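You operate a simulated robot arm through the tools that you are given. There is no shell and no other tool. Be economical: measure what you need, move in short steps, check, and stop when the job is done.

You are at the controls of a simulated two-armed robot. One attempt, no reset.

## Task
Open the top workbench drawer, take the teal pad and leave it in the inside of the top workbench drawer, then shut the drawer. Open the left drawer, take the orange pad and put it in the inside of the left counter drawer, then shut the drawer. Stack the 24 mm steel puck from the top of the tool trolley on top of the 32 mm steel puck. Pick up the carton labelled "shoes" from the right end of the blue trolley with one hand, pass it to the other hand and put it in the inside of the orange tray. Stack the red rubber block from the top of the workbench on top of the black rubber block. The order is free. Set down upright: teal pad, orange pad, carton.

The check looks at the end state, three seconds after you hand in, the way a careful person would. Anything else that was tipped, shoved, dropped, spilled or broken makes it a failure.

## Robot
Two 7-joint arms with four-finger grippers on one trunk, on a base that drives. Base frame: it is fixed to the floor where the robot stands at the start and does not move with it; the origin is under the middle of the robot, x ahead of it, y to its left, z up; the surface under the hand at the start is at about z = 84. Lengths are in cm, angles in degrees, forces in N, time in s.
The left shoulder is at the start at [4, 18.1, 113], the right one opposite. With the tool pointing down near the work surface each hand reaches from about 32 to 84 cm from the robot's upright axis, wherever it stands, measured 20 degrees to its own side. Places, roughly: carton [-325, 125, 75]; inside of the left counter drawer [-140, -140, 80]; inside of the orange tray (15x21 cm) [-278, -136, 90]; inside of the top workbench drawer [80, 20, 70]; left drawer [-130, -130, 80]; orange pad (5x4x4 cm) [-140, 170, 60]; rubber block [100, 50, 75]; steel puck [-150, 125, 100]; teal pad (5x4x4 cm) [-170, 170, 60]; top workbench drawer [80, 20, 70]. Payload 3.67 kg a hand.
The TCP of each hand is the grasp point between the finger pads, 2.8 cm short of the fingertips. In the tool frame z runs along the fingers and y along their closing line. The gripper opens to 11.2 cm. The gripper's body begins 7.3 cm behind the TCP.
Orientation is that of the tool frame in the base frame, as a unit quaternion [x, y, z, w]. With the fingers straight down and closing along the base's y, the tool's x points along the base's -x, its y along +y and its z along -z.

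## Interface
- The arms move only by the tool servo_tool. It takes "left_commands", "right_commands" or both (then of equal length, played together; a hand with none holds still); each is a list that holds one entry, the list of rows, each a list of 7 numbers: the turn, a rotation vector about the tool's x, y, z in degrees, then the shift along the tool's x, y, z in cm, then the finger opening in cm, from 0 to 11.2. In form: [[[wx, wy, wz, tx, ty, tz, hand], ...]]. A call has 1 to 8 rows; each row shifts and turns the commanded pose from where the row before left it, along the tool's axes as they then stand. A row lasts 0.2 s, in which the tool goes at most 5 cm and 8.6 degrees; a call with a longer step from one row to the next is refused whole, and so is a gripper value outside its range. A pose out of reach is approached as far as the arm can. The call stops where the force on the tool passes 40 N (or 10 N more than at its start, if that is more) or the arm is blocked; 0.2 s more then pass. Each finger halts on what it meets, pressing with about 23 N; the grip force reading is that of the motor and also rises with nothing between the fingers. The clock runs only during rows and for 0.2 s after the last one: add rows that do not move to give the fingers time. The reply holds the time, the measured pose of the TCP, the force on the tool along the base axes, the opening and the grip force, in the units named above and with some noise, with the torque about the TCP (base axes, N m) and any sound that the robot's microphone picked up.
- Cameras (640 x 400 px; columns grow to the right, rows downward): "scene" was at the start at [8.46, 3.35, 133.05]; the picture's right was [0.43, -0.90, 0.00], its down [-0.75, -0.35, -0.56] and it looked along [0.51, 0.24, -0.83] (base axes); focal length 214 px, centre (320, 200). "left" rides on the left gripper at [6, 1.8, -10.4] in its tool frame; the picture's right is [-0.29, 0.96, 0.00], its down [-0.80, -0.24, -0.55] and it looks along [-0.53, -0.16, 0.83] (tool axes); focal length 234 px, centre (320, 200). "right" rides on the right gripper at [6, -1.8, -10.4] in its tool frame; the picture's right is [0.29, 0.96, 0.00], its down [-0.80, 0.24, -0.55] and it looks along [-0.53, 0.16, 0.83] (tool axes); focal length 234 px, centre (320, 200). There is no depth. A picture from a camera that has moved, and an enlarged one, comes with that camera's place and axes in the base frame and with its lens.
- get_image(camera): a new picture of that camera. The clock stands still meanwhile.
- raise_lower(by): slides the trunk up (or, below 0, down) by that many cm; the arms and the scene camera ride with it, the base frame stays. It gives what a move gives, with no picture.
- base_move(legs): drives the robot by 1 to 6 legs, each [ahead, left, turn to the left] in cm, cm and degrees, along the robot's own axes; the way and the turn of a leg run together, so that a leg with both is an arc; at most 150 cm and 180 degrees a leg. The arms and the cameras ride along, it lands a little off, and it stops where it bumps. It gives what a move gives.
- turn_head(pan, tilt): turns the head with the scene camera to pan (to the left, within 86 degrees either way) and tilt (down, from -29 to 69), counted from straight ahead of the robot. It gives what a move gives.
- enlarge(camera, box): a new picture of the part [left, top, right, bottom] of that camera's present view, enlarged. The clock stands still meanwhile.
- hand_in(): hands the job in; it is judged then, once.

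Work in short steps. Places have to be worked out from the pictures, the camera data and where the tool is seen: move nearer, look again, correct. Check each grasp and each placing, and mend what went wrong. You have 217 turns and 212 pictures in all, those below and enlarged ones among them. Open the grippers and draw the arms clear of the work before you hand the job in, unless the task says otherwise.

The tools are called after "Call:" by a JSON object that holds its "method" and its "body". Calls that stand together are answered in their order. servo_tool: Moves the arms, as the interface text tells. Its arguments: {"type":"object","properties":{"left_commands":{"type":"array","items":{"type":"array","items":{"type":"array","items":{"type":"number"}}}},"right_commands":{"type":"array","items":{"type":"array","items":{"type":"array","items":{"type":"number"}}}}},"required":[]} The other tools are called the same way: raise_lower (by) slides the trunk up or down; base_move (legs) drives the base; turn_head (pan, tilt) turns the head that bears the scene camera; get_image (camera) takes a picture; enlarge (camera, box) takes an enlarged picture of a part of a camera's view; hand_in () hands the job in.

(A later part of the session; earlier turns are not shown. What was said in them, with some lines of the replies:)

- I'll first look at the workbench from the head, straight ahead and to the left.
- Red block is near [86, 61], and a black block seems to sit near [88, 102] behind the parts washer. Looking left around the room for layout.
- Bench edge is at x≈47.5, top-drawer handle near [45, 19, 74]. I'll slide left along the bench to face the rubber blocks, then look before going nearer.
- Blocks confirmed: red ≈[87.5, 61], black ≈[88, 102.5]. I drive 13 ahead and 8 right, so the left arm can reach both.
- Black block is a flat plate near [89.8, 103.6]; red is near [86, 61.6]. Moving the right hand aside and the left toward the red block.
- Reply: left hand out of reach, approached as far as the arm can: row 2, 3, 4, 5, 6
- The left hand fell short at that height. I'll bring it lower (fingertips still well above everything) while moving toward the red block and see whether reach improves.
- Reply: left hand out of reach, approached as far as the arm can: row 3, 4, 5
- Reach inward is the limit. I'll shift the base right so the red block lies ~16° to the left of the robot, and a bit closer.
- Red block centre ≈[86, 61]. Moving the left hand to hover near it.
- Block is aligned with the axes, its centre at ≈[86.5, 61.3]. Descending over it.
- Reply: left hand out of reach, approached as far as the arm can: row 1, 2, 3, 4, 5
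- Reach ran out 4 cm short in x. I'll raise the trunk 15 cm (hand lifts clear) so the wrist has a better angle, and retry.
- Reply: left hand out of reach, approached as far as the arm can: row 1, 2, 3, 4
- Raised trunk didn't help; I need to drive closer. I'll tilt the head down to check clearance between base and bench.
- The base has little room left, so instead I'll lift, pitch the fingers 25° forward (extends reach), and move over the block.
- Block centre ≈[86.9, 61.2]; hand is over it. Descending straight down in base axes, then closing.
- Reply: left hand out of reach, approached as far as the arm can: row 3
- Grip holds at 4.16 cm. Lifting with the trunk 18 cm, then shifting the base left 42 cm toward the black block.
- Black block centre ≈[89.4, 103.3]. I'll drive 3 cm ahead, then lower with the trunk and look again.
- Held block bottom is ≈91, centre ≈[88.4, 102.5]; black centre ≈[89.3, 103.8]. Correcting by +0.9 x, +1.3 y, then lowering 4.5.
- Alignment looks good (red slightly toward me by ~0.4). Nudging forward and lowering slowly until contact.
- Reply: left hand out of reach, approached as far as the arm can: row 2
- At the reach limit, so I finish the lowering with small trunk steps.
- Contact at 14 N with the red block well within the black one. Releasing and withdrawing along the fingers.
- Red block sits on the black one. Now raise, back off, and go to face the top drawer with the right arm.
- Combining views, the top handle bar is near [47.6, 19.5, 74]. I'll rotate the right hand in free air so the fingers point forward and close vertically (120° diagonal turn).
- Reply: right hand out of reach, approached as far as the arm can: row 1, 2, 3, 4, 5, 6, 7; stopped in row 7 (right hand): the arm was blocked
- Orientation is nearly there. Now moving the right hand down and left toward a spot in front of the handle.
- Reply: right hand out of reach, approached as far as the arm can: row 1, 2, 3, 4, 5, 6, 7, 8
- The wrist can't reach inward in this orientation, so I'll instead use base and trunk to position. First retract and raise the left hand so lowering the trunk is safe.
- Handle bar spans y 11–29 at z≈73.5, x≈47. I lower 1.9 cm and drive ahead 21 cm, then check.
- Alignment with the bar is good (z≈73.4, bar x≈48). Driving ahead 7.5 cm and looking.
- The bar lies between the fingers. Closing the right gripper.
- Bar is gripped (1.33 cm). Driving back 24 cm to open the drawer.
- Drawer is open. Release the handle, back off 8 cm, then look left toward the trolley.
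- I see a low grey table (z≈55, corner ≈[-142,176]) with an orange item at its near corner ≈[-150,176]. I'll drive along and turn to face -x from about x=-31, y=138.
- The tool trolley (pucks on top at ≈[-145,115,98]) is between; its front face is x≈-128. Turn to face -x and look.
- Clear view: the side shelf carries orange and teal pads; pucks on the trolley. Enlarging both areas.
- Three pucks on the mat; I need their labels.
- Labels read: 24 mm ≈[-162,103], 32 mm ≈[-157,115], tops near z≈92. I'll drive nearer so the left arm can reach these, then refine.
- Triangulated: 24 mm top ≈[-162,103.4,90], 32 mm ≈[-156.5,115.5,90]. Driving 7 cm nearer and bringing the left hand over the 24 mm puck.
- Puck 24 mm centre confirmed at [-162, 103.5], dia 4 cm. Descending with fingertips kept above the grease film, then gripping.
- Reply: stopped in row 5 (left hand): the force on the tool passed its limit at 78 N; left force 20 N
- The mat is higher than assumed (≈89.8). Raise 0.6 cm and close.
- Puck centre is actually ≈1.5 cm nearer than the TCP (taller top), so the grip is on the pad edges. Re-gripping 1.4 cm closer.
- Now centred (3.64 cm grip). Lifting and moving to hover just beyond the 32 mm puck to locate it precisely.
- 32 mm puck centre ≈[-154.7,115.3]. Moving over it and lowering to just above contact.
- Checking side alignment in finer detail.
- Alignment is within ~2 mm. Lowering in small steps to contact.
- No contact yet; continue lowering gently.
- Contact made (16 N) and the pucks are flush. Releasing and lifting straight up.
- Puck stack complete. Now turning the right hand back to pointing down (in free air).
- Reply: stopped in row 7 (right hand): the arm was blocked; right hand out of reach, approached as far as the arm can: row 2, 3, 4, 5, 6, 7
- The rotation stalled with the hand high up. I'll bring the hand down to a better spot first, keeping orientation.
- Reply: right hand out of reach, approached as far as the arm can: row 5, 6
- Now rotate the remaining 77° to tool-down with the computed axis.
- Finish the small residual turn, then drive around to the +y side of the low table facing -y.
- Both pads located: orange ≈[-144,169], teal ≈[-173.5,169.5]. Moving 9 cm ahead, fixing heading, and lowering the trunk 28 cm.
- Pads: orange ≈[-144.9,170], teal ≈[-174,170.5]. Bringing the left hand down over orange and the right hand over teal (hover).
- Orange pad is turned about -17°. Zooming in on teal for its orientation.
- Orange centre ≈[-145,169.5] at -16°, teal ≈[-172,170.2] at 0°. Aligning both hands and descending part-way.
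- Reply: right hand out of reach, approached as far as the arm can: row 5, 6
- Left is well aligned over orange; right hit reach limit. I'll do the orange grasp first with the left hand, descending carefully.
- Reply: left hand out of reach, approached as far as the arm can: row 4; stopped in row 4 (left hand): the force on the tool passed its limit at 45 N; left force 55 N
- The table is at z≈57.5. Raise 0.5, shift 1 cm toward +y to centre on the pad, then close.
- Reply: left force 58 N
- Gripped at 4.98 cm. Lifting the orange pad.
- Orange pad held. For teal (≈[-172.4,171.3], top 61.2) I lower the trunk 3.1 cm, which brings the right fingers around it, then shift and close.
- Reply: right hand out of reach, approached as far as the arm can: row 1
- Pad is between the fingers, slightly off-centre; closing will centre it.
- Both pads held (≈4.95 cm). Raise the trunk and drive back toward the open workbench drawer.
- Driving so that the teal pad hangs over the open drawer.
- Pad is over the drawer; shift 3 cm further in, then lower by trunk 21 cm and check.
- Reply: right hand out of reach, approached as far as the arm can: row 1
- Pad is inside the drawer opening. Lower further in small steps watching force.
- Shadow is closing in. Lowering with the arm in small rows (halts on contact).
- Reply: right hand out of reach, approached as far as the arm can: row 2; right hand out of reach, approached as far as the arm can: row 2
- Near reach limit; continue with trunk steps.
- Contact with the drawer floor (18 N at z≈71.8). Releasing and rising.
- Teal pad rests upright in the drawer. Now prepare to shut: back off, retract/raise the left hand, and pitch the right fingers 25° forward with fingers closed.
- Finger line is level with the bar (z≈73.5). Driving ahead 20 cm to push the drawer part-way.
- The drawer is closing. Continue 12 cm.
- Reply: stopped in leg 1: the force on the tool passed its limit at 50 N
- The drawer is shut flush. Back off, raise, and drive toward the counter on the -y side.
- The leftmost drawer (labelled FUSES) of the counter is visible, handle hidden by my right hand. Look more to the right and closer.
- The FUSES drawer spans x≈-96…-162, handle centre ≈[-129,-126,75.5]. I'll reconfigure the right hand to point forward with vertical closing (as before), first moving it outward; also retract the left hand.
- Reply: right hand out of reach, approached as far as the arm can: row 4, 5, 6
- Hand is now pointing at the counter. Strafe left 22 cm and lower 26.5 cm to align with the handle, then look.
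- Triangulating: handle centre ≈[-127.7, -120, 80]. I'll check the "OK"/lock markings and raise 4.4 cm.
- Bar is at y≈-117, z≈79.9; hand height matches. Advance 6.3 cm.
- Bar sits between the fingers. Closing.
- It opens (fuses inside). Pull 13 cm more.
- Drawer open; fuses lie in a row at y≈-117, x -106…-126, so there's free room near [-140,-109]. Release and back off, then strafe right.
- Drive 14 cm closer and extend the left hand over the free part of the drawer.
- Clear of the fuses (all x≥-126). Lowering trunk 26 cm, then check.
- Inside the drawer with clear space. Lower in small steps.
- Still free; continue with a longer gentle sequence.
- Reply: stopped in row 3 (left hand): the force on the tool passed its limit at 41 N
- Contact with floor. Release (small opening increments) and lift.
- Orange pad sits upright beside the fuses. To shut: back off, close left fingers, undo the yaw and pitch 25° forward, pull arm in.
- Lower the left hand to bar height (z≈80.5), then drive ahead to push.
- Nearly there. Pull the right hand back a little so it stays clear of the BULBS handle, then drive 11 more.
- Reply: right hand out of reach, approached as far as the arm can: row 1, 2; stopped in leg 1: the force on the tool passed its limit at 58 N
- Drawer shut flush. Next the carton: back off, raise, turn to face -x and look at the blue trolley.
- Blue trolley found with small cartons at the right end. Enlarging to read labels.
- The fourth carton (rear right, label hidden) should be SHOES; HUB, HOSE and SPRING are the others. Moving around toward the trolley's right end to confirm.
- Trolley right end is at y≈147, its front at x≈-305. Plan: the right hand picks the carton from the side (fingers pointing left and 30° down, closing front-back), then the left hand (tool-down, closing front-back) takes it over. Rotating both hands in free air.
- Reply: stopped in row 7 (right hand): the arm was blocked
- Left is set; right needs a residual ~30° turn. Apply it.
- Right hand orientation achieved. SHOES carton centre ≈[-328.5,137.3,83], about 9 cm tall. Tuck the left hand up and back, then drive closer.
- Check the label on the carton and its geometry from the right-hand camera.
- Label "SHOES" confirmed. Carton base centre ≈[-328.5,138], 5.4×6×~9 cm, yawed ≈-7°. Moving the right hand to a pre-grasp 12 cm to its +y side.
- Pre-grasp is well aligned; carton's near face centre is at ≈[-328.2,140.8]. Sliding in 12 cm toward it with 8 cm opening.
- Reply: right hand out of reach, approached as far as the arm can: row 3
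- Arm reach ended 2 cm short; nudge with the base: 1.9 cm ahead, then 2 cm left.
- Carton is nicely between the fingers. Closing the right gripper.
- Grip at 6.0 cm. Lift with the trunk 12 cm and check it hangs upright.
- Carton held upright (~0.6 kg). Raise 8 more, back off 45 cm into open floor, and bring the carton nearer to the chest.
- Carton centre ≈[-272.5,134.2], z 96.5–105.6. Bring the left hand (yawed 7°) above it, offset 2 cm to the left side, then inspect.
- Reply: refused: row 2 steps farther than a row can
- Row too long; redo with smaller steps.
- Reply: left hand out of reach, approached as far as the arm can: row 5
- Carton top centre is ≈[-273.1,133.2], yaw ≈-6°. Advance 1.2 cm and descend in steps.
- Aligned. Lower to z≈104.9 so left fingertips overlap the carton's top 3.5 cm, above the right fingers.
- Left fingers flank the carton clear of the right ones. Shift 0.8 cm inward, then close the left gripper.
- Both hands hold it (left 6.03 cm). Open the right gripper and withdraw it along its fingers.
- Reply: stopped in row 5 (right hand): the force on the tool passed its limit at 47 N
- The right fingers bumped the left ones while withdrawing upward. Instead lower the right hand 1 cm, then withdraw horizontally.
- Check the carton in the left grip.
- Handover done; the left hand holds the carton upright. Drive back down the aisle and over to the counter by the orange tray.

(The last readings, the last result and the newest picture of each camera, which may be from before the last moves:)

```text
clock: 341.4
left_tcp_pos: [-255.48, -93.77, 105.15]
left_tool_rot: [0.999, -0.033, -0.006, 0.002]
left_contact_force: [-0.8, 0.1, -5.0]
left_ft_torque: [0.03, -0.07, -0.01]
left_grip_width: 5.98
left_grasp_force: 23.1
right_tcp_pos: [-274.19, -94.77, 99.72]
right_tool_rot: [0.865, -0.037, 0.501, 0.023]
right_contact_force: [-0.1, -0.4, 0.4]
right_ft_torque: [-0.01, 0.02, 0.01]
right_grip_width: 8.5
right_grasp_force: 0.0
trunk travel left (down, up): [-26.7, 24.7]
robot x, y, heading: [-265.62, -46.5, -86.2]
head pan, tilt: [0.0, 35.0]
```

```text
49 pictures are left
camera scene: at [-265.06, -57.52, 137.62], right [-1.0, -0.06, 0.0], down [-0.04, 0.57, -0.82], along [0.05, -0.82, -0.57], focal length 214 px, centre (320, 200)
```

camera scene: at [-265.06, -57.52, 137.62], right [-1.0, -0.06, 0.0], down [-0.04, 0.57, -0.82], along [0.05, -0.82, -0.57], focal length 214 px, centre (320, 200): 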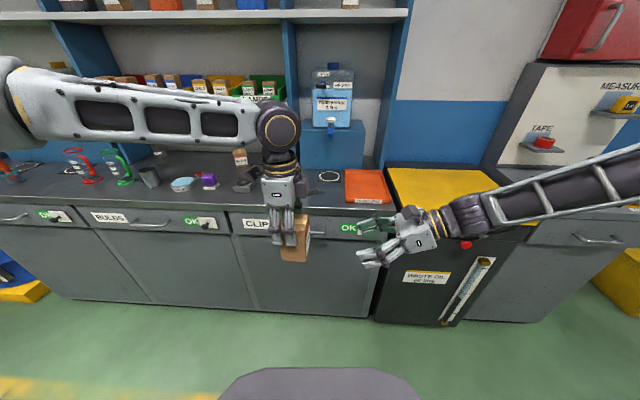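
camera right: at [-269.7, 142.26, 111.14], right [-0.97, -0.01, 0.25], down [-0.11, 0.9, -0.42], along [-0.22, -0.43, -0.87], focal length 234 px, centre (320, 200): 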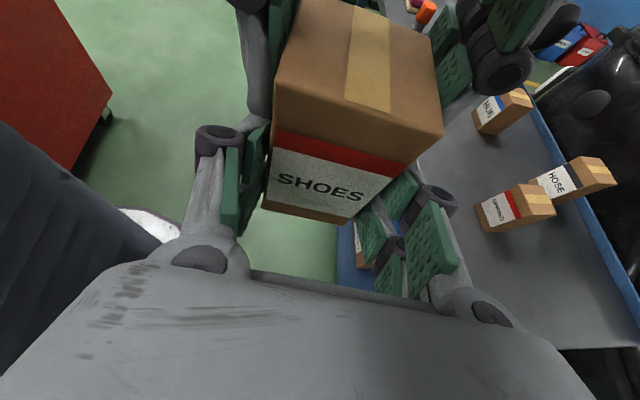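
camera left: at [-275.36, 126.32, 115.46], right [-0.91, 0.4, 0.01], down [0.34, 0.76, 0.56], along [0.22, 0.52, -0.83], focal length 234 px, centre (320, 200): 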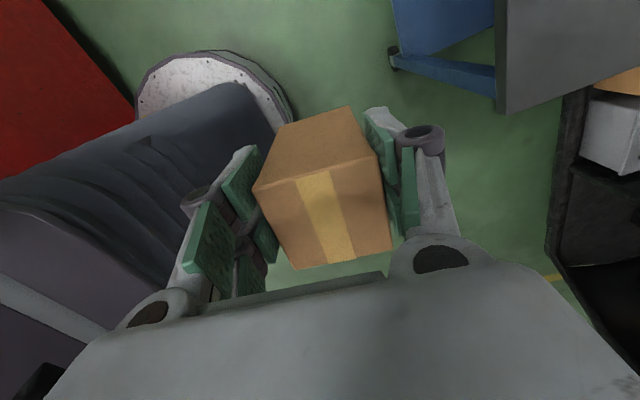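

Orange tray is at ≈[-281,-140]. First tuck the right hand away, then look closer at the tray.

Call:
{"method": "servo_tool", "body": {"right_commands": [[[0, 0, 0, -0.5, -2.1, -4.1, 8.5], [0, 0, 0, -0.5, -2.1, -4.1, 8.5], [0, 0, 0, -0.5, -2.1, -4.1, 8.5], [0, 0, 0, -0.5, -2.1, -4.1, 8.5], [0, 0, 0, -0.5, -2.1, -4.1, 8.5]]]}}

Call:
{"method": "base_move", "body": {"legs": [[0, -23, -3.6]]}}

Call:
{"method": "get_image", "body": {"camera": "scene"}}

Call:
{"method": "enlarge", "body": {"camera": "scene", "box": [220, 130, 440, 260]}}

```text
clock: 342.6
left_tcp_pos: [-255.47, -93.65, 105.1]
left_tool_rot: [0.999, -0.033, -0.005, 0.002]
left_contact_force: [-0.2, 0.9, -4.4]
left_ft_torque: [0.0, -0.08, 0.0]
left_grip_width: 5.99
left_grasp_force: 22.9
right_tcp_pos: [-292.24, -82.15, 107.91]
right_tool_rot: [0.865, -0.038, 0.5, 0.024]
right_contact_force: [-0.5, 0.2, -0.1]
right_ft_torque: [0.02, 0.01, -0.04]
right_grip_width: 8.51
right_grasp_force: 0.1
trunk travel left (down, up): [-26.7, 24.7]
robot x, y, heading: [-265.56, -46.76, -86.4]
head pan, tilt: [0.0, 35.0]
```

```text
clock: 344.4
left_tcp_pos: [-281.64, -95.1, 105.03]
left_tool_rot: [0.998, -0.065, -0.005, 0.001]
left_contact_force: [0.3, 0.3, -5.6]
left_ft_torque: [-0.05, -0.06, 0.03]
left_grip_width: 6.0
left_grasp_force: 22.6
right_tcp_pos: [-317.41, -81.19, 107.82]
right_tool_rot: [0.863, -0.066, 0.499, 0.04]
right_contact_force: [0.4, 0.3, 0.8]
right_ft_torque: [0.0, -0.01, -0.01]
right_grip_width: 8.5
right_grasp_force: 0.1
trunk travel left (down, up): [-26.7, 24.7]
robot x, y, heading: [-288.28, -47.56, -90.2]
head pan, tilt: [0.0, 35.0]
```

```text
48 pictures are left
camera scene: at [-288.73, -58.22, 137.62], right [-1.0, 0.0, 0.0], down [0.0, 0.57, -0.82], along [0.0, -0.82, -0.57], focal length 214 px, centre (320, 200)
```

scene: 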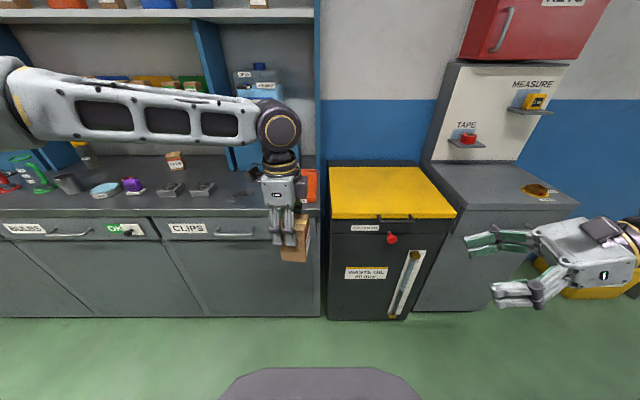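

```text
2.91 times, centred on (330, 195) of scene
camera zoom: at [-288.73, -58.22, 137.62], right [-1.0, 0.0, 0.0], down [0.0, 0.57, -0.82], along [0.0, -0.82, -0.57], focal length 624 px, centre (291, 214)
```

zoom: 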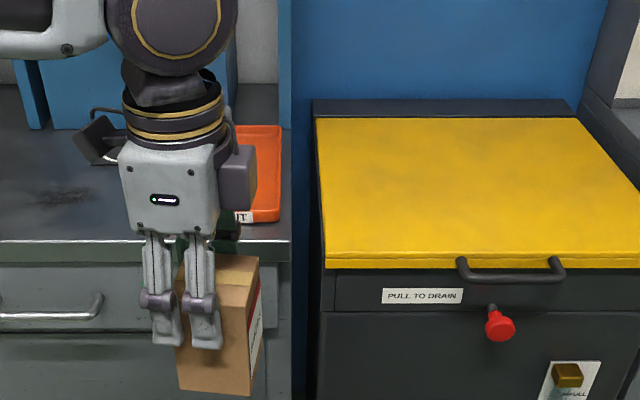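

Raise 5 cm and drive 30 cm ahead so the tray comes under the left hand's view.

Call:
{"method": "raise_lower", "body": {"by": 5}}

Call:
{"method": "base_move", "body": {"legs": [[28, 0, 0]]}}

Call:
{"method": "get_image", "body": {"camera": "left"}}

Call:
{"method": "turn_head", "body": {"pan": 0, "tilt": 50}}

Call:
{"method": "get_image", "body": {"camera": "scene"}}

```text
clock: 345.3
left_tcp_pos: [-281.43, -95.01, 110.04]
left_tool_rot: [0.998, -0.065, -0.005, 0.001]
left_contact_force: [0.5, 0.2, -6.3]
left_ft_torque: [-0.04, -0.06, -0.02]
left_grip_width: 5.98
left_grasp_force: 23.0
right_tcp_pos: [-317.36, -81.35, 112.74]
right_tool_rot: [0.863, -0.066, 0.498, 0.04]
right_contact_force: [0.5, 0.4, 0.2]
right_ft_torque: [0.01, 0.01, 0.0]
right_grip_width: 8.49
right_grasp_force: 0.1
trunk travel left (down, up): [-31.7, 19.7]
robot x, y, heading: [-288.87, -47.44, -90.2]
head pan, tilt: [0.0, 35.0]
```

```text
clock: 347.4
left_tcp_pos: [-281.63, -123.45, 110.06]
left_tool_rot: [0.998, -0.066, -0.005, 0.002]
left_contact_force: [-0.3, 0.5, -6.1]
left_ft_torque: [0.0, -0.11, 0.01]
left_grip_width: 6.0
left_grasp_force: 23.2
right_tcp_pos: [-317.57, -109.75, 112.85]
right_tool_rot: [0.863, -0.065, 0.499, 0.039]
right_contact_force: [0.2, 0.1, 0.6]
right_ft_torque: [0.04, 0.02, -0.02]
right_grip_width: 8.49
right_grasp_force: 0.1
trunk travel left (down, up): [-31.7, 19.7]
robot x, y, heading: [-288.57, -76.06, -90.3]
head pan, tilt: [0.0, 35.0]
```

```text
46 pictures are left
camera left: at [-275.83, -126.1, 120.43], right [-0.41, -0.91, 0.01], down [-0.75, 0.34, 0.56], along [-0.51, 0.23, -0.83], focal length 234 px, centre (320, 200)
```

left: 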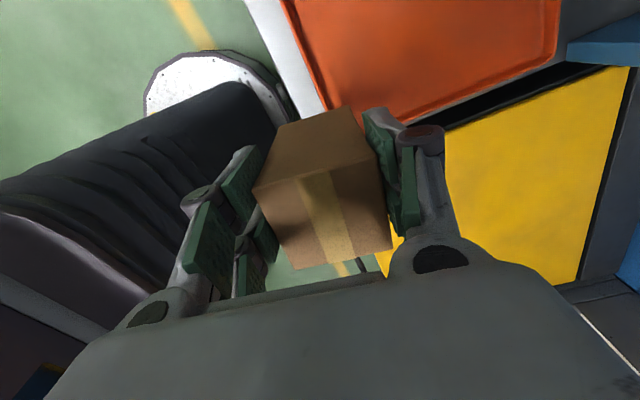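

```text
clock: 348.1
left_tcp_pos: [-281.53, -123.56, 110.12]
left_tool_rot: [0.998, -0.065, -0.005, 0.002]
left_contact_force: [0.0, 0.2, -6.2]
left_ft_torque: [-0.03, -0.09, 0.06]
left_grip_width: 6.0
left_grasp_force: 22.8
right_tcp_pos: [-317.48, -109.79, 112.69]
right_tool_rot: [0.863, -0.066, 0.499, 0.039]
right_contact_force: [0.4, 0.2, 0.7]
right_ft_torque: [0.01, 0.0, -0.01]
right_grip_width: 8.5
right_grasp_force: 0.1
trunk travel left (down, up): [-31.7, 19.7]
robot x, y, heading: [-288.8, -76.08, -90.0]
head pan, tilt: [0.0, 50.0]
```

```text
45 pictures are left
camera scene: at [-288.79, -85.68, 140.39], right [-1.0, 0.0, 0.0], down [0.0, 0.77, -0.64], along [0.0, -0.64, -0.77], focal length 214 px, centre (320, 200)
```

scene: 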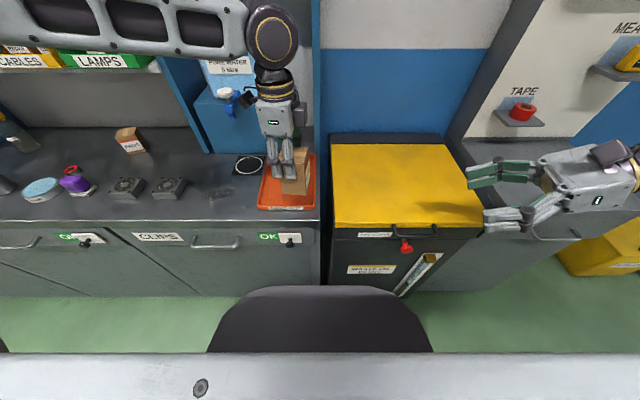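

Tray interior ≈ x -271…-287, y -127…-149; carton centre now ≈[-283,-123.4]. Move it over the tray centre.

Call:
{"method": "servo_tool", "body": {"left_commands": [[[0, 0, 0, 1.53, 3.48, 0, 4.5], [0, 0, 0, 1.53, 3.48, 0, 4.5], [0, 0, 0, 1.53, 3.48, 0, 4.5], [0, 0, 0, 1.53, 3.48, 0, 4.5], [0, 0, 0, 0, 0, 0, 4.5]]]}}

Call:
{"method": "get_image", "body": {"camera": "left"}}

Call:
{"method": "enlarge", "body": {"camera": "scene", "box": [220, 100, 360, 240]}}

```text
clock: 349.3
left_tcp_pos: [-275.72, -136.71, 110.08]
left_tool_rot: [0.998, -0.066, -0.006, 0.003]
left_contact_force: [0.4, 0.1, -5.5]
left_ft_torque: [-0.03, -0.08, 0.01]
left_grip_width: 5.97
left_grasp_force: 22.6
left hand out of reach, approached as far as the arm can: row 3, 4
right_tcp_pos: [-317.53, -109.74, 112.8]
right_tool_rot: [0.863, -0.066, 0.499, 0.04]
right_contact_force: [-0.6, 0.4, -0.5]
right_ft_torque: [0.0, 0.02, 0.03]
right_grip_width: 8.52
right_grasp_force: 0.0
trunk travel left (down, up): [-31.7, 19.7]
robot x, y, heading: [-289.07, -76.06, -90.2]
head pan, tilt: [0.0, 50.0]
```

```text
44 pictures are left
camera left: at [-270.1, -139.39, 120.46], right [-0.41, -0.91, 0.01], down [-0.75, 0.35, 0.56], along [-0.52, 0.22, -0.83], focal length 234 px, centre (320, 200)
```

left: 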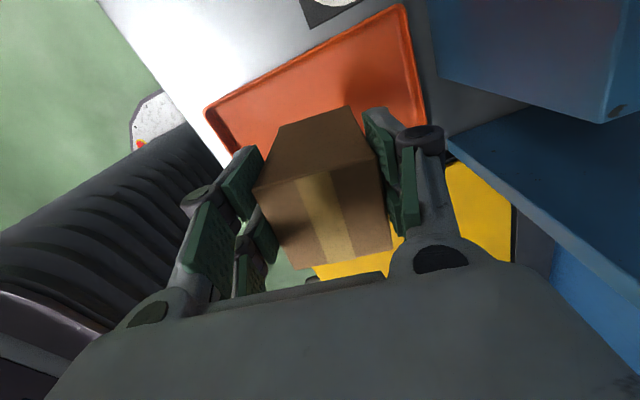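

```text
2.86 times, centred on (290, 170) of scene
camera zoom: at [-288.84, -85.62, 140.39], right [-1.0, 0.0, 0.0], down [0.0, 0.77, -0.64], along [0.0, -0.64, -0.77], focal length 613 px, centre (406, 286)
```

zoom: 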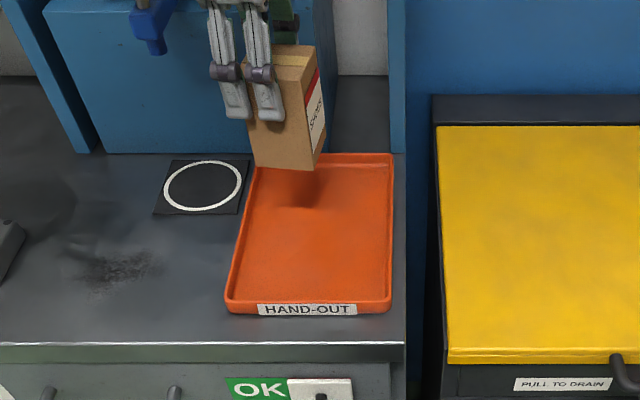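

Carton is over the tray centre (shallow tray, floor ≈89). Descending in steps.

Call:
{"method": "servo_tool", "body": {"left_commands": [[[0, 0, 0, 0, 0, 3.5, 4.5], [0, 0, 0, 0, 0, 3.5, 4.5], [0, 0, 0, 0, 0, 2.5, 4.5], [0, 0, 0, 0, 0, 0, 4.5]]]}}

Call:
{"method": "get_image", "body": {"camera": "left"}}

Call:
{"method": "enlarge", "body": {"camera": "scene", "box": [220, 100, 360, 240]}}

```text
clock: 350.3
left_tcp_pos: [-275.23, -136.26, 100.86]
left_tool_rot: [0.998, -0.066, -0.006, 0.002]
left_contact_force: [0.0, 0.4, -5.7]
left_ft_torque: [-0.02, -0.08, 0.01]
left_grip_width: 5.99
left_grasp_force: 22.6
left hand out of reach, approached as far as the arm can: row 2, 3
right_tcp_pos: [-317.53, -109.81, 112.78]
right_tool_rot: [0.863, -0.066, 0.499, 0.04]
right_contact_force: [-0.1, -0.5, -0.2]
right_ft_torque: [0.01, -0.02, 0.01]
right_grip_width: 8.5
right_grasp_force: 0.0
trunk travel left (down, up): [-31.7, 19.7]
robot x, y, heading: [-288.51, -76.37, -90.2]
head pan, tilt: [0.0, 50.0]
```

```text
42 pictures are left
camera left: at [-269.45, -138.9, 111.14], right [-0.41, -0.91, 0.01], down [-0.75, 0.34, 0.56], along [-0.52, 0.22, -0.83], focal length 234 px, centre (320, 200)
```

left: 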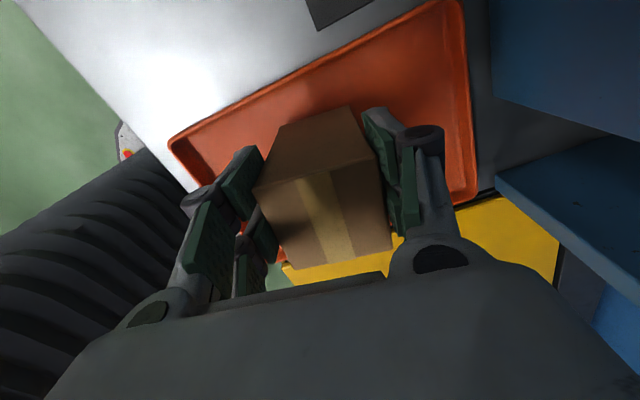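

```text
2.86 times, centred on (290, 170) of scene
camera zoom: at [-288.8, -85.64, 140.39], right [-1.0, 0.0, 0.0], down [0.0, 0.77, -0.64], along [0.0, -0.64, -0.77], focal length 613 px, centre (406, 286)
```

zoom: 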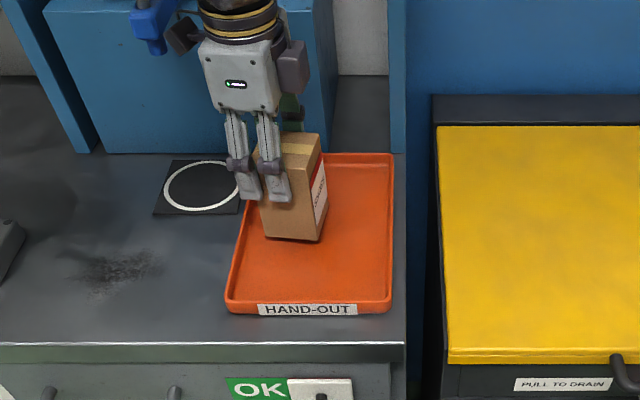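

Slightly left of centre; shift 1.5 cm right with the arm, then lower with the trunk.

Call:
{"method": "servo_tool", "body": {"left_commands": [[[0, 0, 0, -1.6, 0, 0, 4.5], [0, 0, 0, 0, 0, 0, 4.5]]]}}

Call:
{"method": "raise_lower", "body": {"by": -2}}

Call:
{"method": "enlarge", "body": {"camera": "scene", "box": [220, 100, 360, 240]}}

```text
clock: 350.9
left_tcp_pos: [-276.04, -135.41, 100.96]
left_tool_rot: [0.998, -0.066, -0.006, 0.002]
left_contact_force: [-0.2, 0.8, -5.6]
left_ft_torque: [-0.04, -0.07, 0.02]
left_grip_width: 6.01
left_grasp_force: 22.9
left hand out of reach, approached as far as the arm can: row 1
right_tcp_pos: [-317.47, -109.84, 112.72]
right_tool_rot: [0.863, -0.064, 0.5, 0.038]
right_contact_force: [1.1, 0.6, 0.0]
right_ft_torque: [-0.01, 0.02, -0.02]
right_grip_width: 8.48
right_grasp_force: 0.0
trunk travel left (down, up): [-31.7, 19.7]
robot x, y, heading: [-288.7, -75.96, -90.4]
head pan, tilt: [0.0, 50.0]
```

```text
clock: 351.6
left_tcp_pos: [-276.06, -135.5, 99.24]
left_tool_rot: [0.998, -0.066, -0.007, 0.006]
left_contact_force: [0.8, 0.0, 19.3]
left_ft_torque: [-0.01, -0.06, -0.08]
left_grip_width: 6.01
left_grasp_force: 23.3
right_tcp_pos: [-317.42, -109.72, 110.86]
right_tool_rot: [0.863, -0.066, 0.499, 0.04]
right_contact_force: [0.1, 0.0, -0.3]
right_ft_torque: [0.05, -0.01, -0.01]
right_grip_width: 8.49
right_grasp_force: 0.1
trunk travel left (down, up): [-29.7, 21.7]
robot x, y, heading: [-288.69, -76.33, -90.2]
head pan, tilt: [0.0, 50.0]
```

```text
2.86 times, centred on (290, 170) of scene
camera zoom: at [-288.82, -85.48, 138.44], right [-1.0, 0.0, 0.0], down [0.0, 0.77, -0.64], along [0.0, -0.64, -0.77], focal length 613 px, centre (406, 286)
```

zoom: 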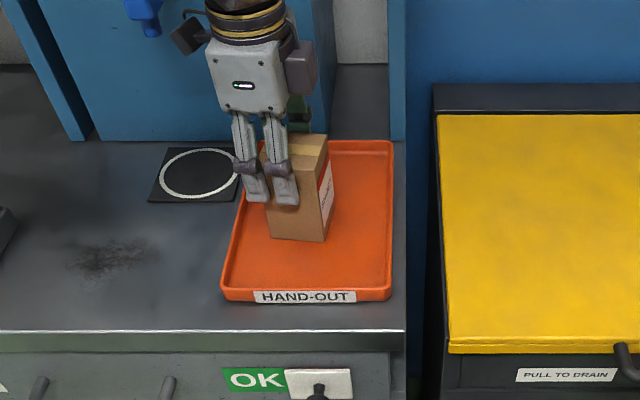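

Contact with the tray floor (25 N), carton inside the tray. Open slowly and lift the left hand.

Call:
{"method": "servo_tool", "body": {"left_commands": [[[0, 0, 0, 0, 0, -0.2, 5.8], [0, 0, 0, 0, 0, 0, 7], [0, 0, 0, 0, 0, 0, 8.5], [0, 0, 0, 0, 0, 0, 8.5], [0, 0, 0, 0, 0, -2, 8.5], [0, 0, 0, 0, 0, -4, 8.5], [0, 0, 0, 0, 0, -4, 8.5]]]}}

Call:
{"method": "raise_lower", "body": {"by": 8}}

Call:
{"method": "get_image", "body": {"camera": "left"}}

Call:
{"method": "enlarge", "body": {"camera": "scene", "box": [220, 100, 360, 240]}}

```text
clock: 353.2
left_tcp_pos: [-276.12, -135.11, 109.16]
left_tool_rot: [0.998, -0.065, -0.006, 0.003]
left_contact_force: [-0.2, 0.2, -0.4]
left_ft_torque: [-0.01, -0.03, -0.04]
left_grip_width: 8.51
left_grasp_force: 0.0
right_tcp_pos: [-317.43, -109.63, 110.81]
right_tool_rot: [0.863, -0.065, 0.499, 0.04]
right_contact_force: [0.0, 0.6, 0.5]
right_ft_torque: [0.01, 0.0, -0.04]
right_grip_width: 8.47
right_grasp_force: 0.0
trunk travel left (down, up): [-29.7, 21.7]
robot x, y, heading: [-288.49, -76.1, -90.4]
head pan, tilt: [0.0, 50.0]
```

```text
clock: 354.4
left_tcp_pos: [-276.03, -135.2, 117.01]
left_tool_rot: [0.998, -0.066, -0.006, 0.002]
left_contact_force: [1.0, -0.3, 0.0]
left_ft_torque: [0.02, -0.01, -0.02]
left_grip_width: 8.47
left_grasp_force: 0.0
right_tcp_pos: [-317.58, -109.75, 118.81]
right_tool_rot: [0.863, -0.066, 0.499, 0.04]
right_contact_force: [-0.4, -0.3, 0.1]
right_ft_torque: [-0.01, -0.01, 0.0]
right_grip_width: 8.49
right_grasp_force: 0.1
trunk travel left (down, up): [-37.7, 13.7]
robot x, y, heading: [-288.74, -75.89, -90.4]
head pan, tilt: [0.0, 50.0]
```

```text
39 pictures are left
camera left: at [-270.24, -137.81, 127.41], right [-0.41, -0.91, 0.01], down [-0.75, 0.34, 0.56], along [-0.52, 0.22, -0.83], focal length 234 px, centre (320, 200)
```

left: 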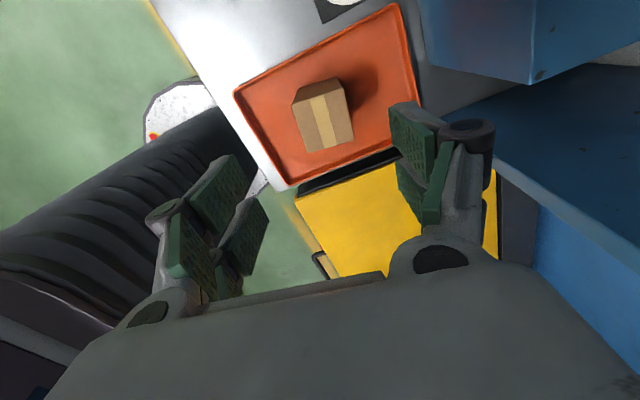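

```text
2.86 times, centred on (290, 170) of scene
camera zoom: at [-288.8, -85.6, 146.38], right [-1.0, 0.0, 0.0], down [0.0, 0.77, -0.64], along [0.0, -0.64, -0.77], focal length 613 px, centre (406, 286)
```

zoom: 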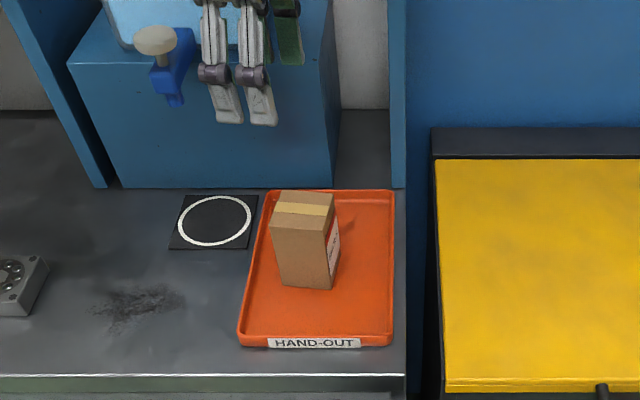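

Carton stands upright in the tray. Back the arms clear and take a final look at the counter drawer.

Call:
{"method": "base_move", "body": {"legs": [[-50, 0, 0]]}}

Call:
{"method": "turn_head", "body": {"pan": 50, "tilt": 15}}

Call:
{"method": "get_image", "body": {"camera": "scene"}}

```text
clock: 357.4
left_tcp_pos: [-276.0, -85.3, 117.07]
left_tool_rot: [0.998, -0.066, -0.006, 0.002]
left_contact_force: [-0.3, 0.3, 0.4]
left_ft_torque: [0.02, -0.01, -0.02]
left_grip_width: 8.51
left_grasp_force: 0.1
right_tcp_pos: [-317.32, -59.75, 118.81]
right_tool_rot: [0.863, -0.067, 0.499, 0.04]
right_contact_force: [-0.6, 0.3, 0.1]
right_ft_torque: [-0.01, -0.02, 0.01]
right_grip_width: 8.49
right_grasp_force: 0.1
trunk travel left (down, up): [-37.7, 13.7]
robot x, y, heading: [-288.66, -26.29, -89.9]
head pan, tilt: [0.0, 50.0]
```

```text
clock: 358.6
left_tcp_pos: [-275.88, -85.38, 116.96]
left_tool_rot: [0.998, -0.066, -0.007, 0.002]
left_contact_force: [0.1, -0.1, 0.0]
left_ft_torque: [0.02, 0.01, -0.04]
left_grip_width: 8.49
left_grasp_force: 0.0
right_tcp_pos: [-317.38, -59.71, 118.75]
right_tool_rot: [0.863, -0.065, 0.5, 0.039]
right_contact_force: [1.1, -0.3, -0.6]
right_ft_torque: [0.03, 0.0, -0.04]
right_grip_width: 8.48
right_grasp_force: 0.0
trunk travel left (down, up): [-37.7, 13.7]
robot x, y, heading: [-288.48, -25.99, -90.0]
head pan, tilt: [50.0, 15.0]
```

```text
37 pictures are left
camera scene: at [-281.48, -33.98, 151.75], right [-0.65, -0.76, 0.0], down [-0.2, 0.17, -0.97], along [0.74, -0.62, -0.26], focal length 214 px, centre (320, 200)
```

scene: 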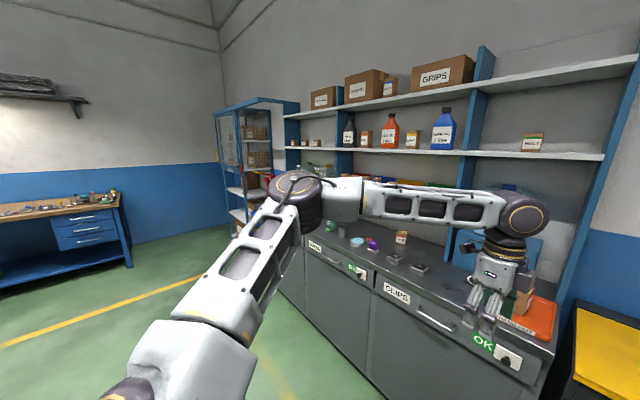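

Quick zoom on the workbench drawer and the counter front for flushness.

Call:
{"method": "enlarge", "body": {"camera": "scene", "box": [0, 170, 140, 280]}}

Call:
{"method": "turn_head", "body": {"pan": 35, "tilt": 25}}

Call:
{"method": "get_image", "body": {"camera": "scene"}}

```text
3.64 times, centred on (70, 225) of scene
camera zoom: at [-281.48, -33.98, 151.75], right [-0.65, -0.76, 0.0], down [-0.2, 0.17, -0.97], along [0.74, -0.62, -0.26], focal length 780 px, centre (1229, 109)
```

zoom: 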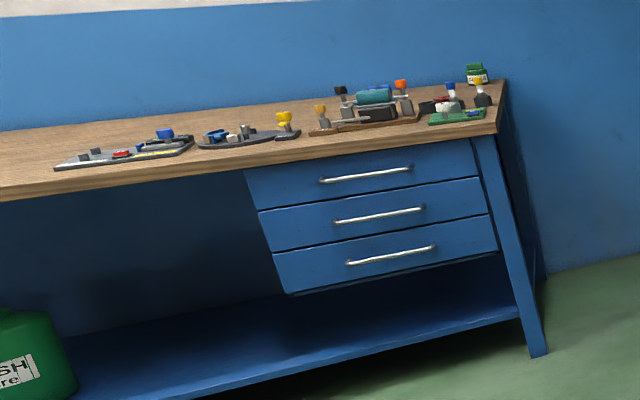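

```text
clock: 359.3
left_tcp_pos: [-275.96, -85.23, 117.07]
left_tool_rot: [0.998, -0.067, -0.006, 0.002]
left_contact_force: [-0.1, 0.2, -0.2]
left_ft_torque: [-0.01, 0.03, 0.0]
left_grip_width: 8.5
left_grasp_force: 0.1
right_tcp_pos: [-317.38, -59.82, 118.76]
right_tool_rot: [0.863, -0.066, 0.499, 0.039]
right_contact_force: [-0.1, -0.3, 0.1]
right_ft_torque: [-0.01, 0.01, -0.01]
right_grip_width: 8.52
right_grasp_force: 0.0
trunk travel left (down, up): [-37.7, 13.7]
robot x, y, heading: [-288.71, -26.25, -90.1]
head pan, tilt: [35.0, 25.0]
```

```text
35 pictures are left
camera scene: at [-283.35, -35.51, 150.13], right [-0.82, -0.57, 0.0], down [-0.24, 0.35, -0.91], along [0.52, -0.74, -0.42], focal length 214 px, centre (320, 200)
```

scene: 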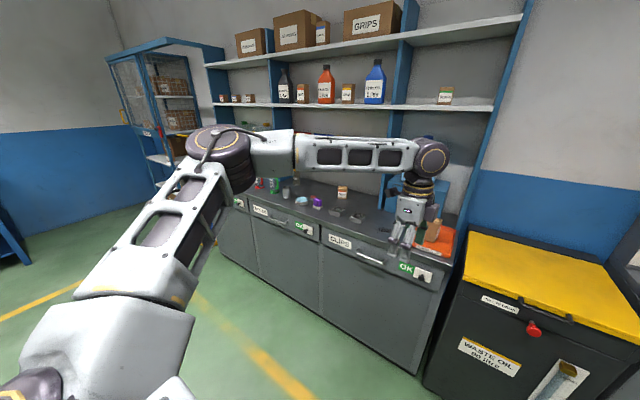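

All drawers are flush, the arms are clear and the grippers open. Handing in.

Call:
{"method": "hand_in", "body": {}}

```text
The job is handed in.
```

I handed in with all five jobs done:
- **Teal pad:** it stands upright in the shut top workbench drawer.
- **Orange pad:** it stands upright in the shut left counter drawer, labelled FUSES.
- **Steel pucks:** the 24 mm puck sits on the 32 mm one.
- **Carton:** "shoes" was passed from the right hand to the left and stands upright in the orange tray.
- **Rubber blocks:** the red block sits on the black one.

I did not look at the two stacks again at the very end. Nothing was knocked over that I could see.
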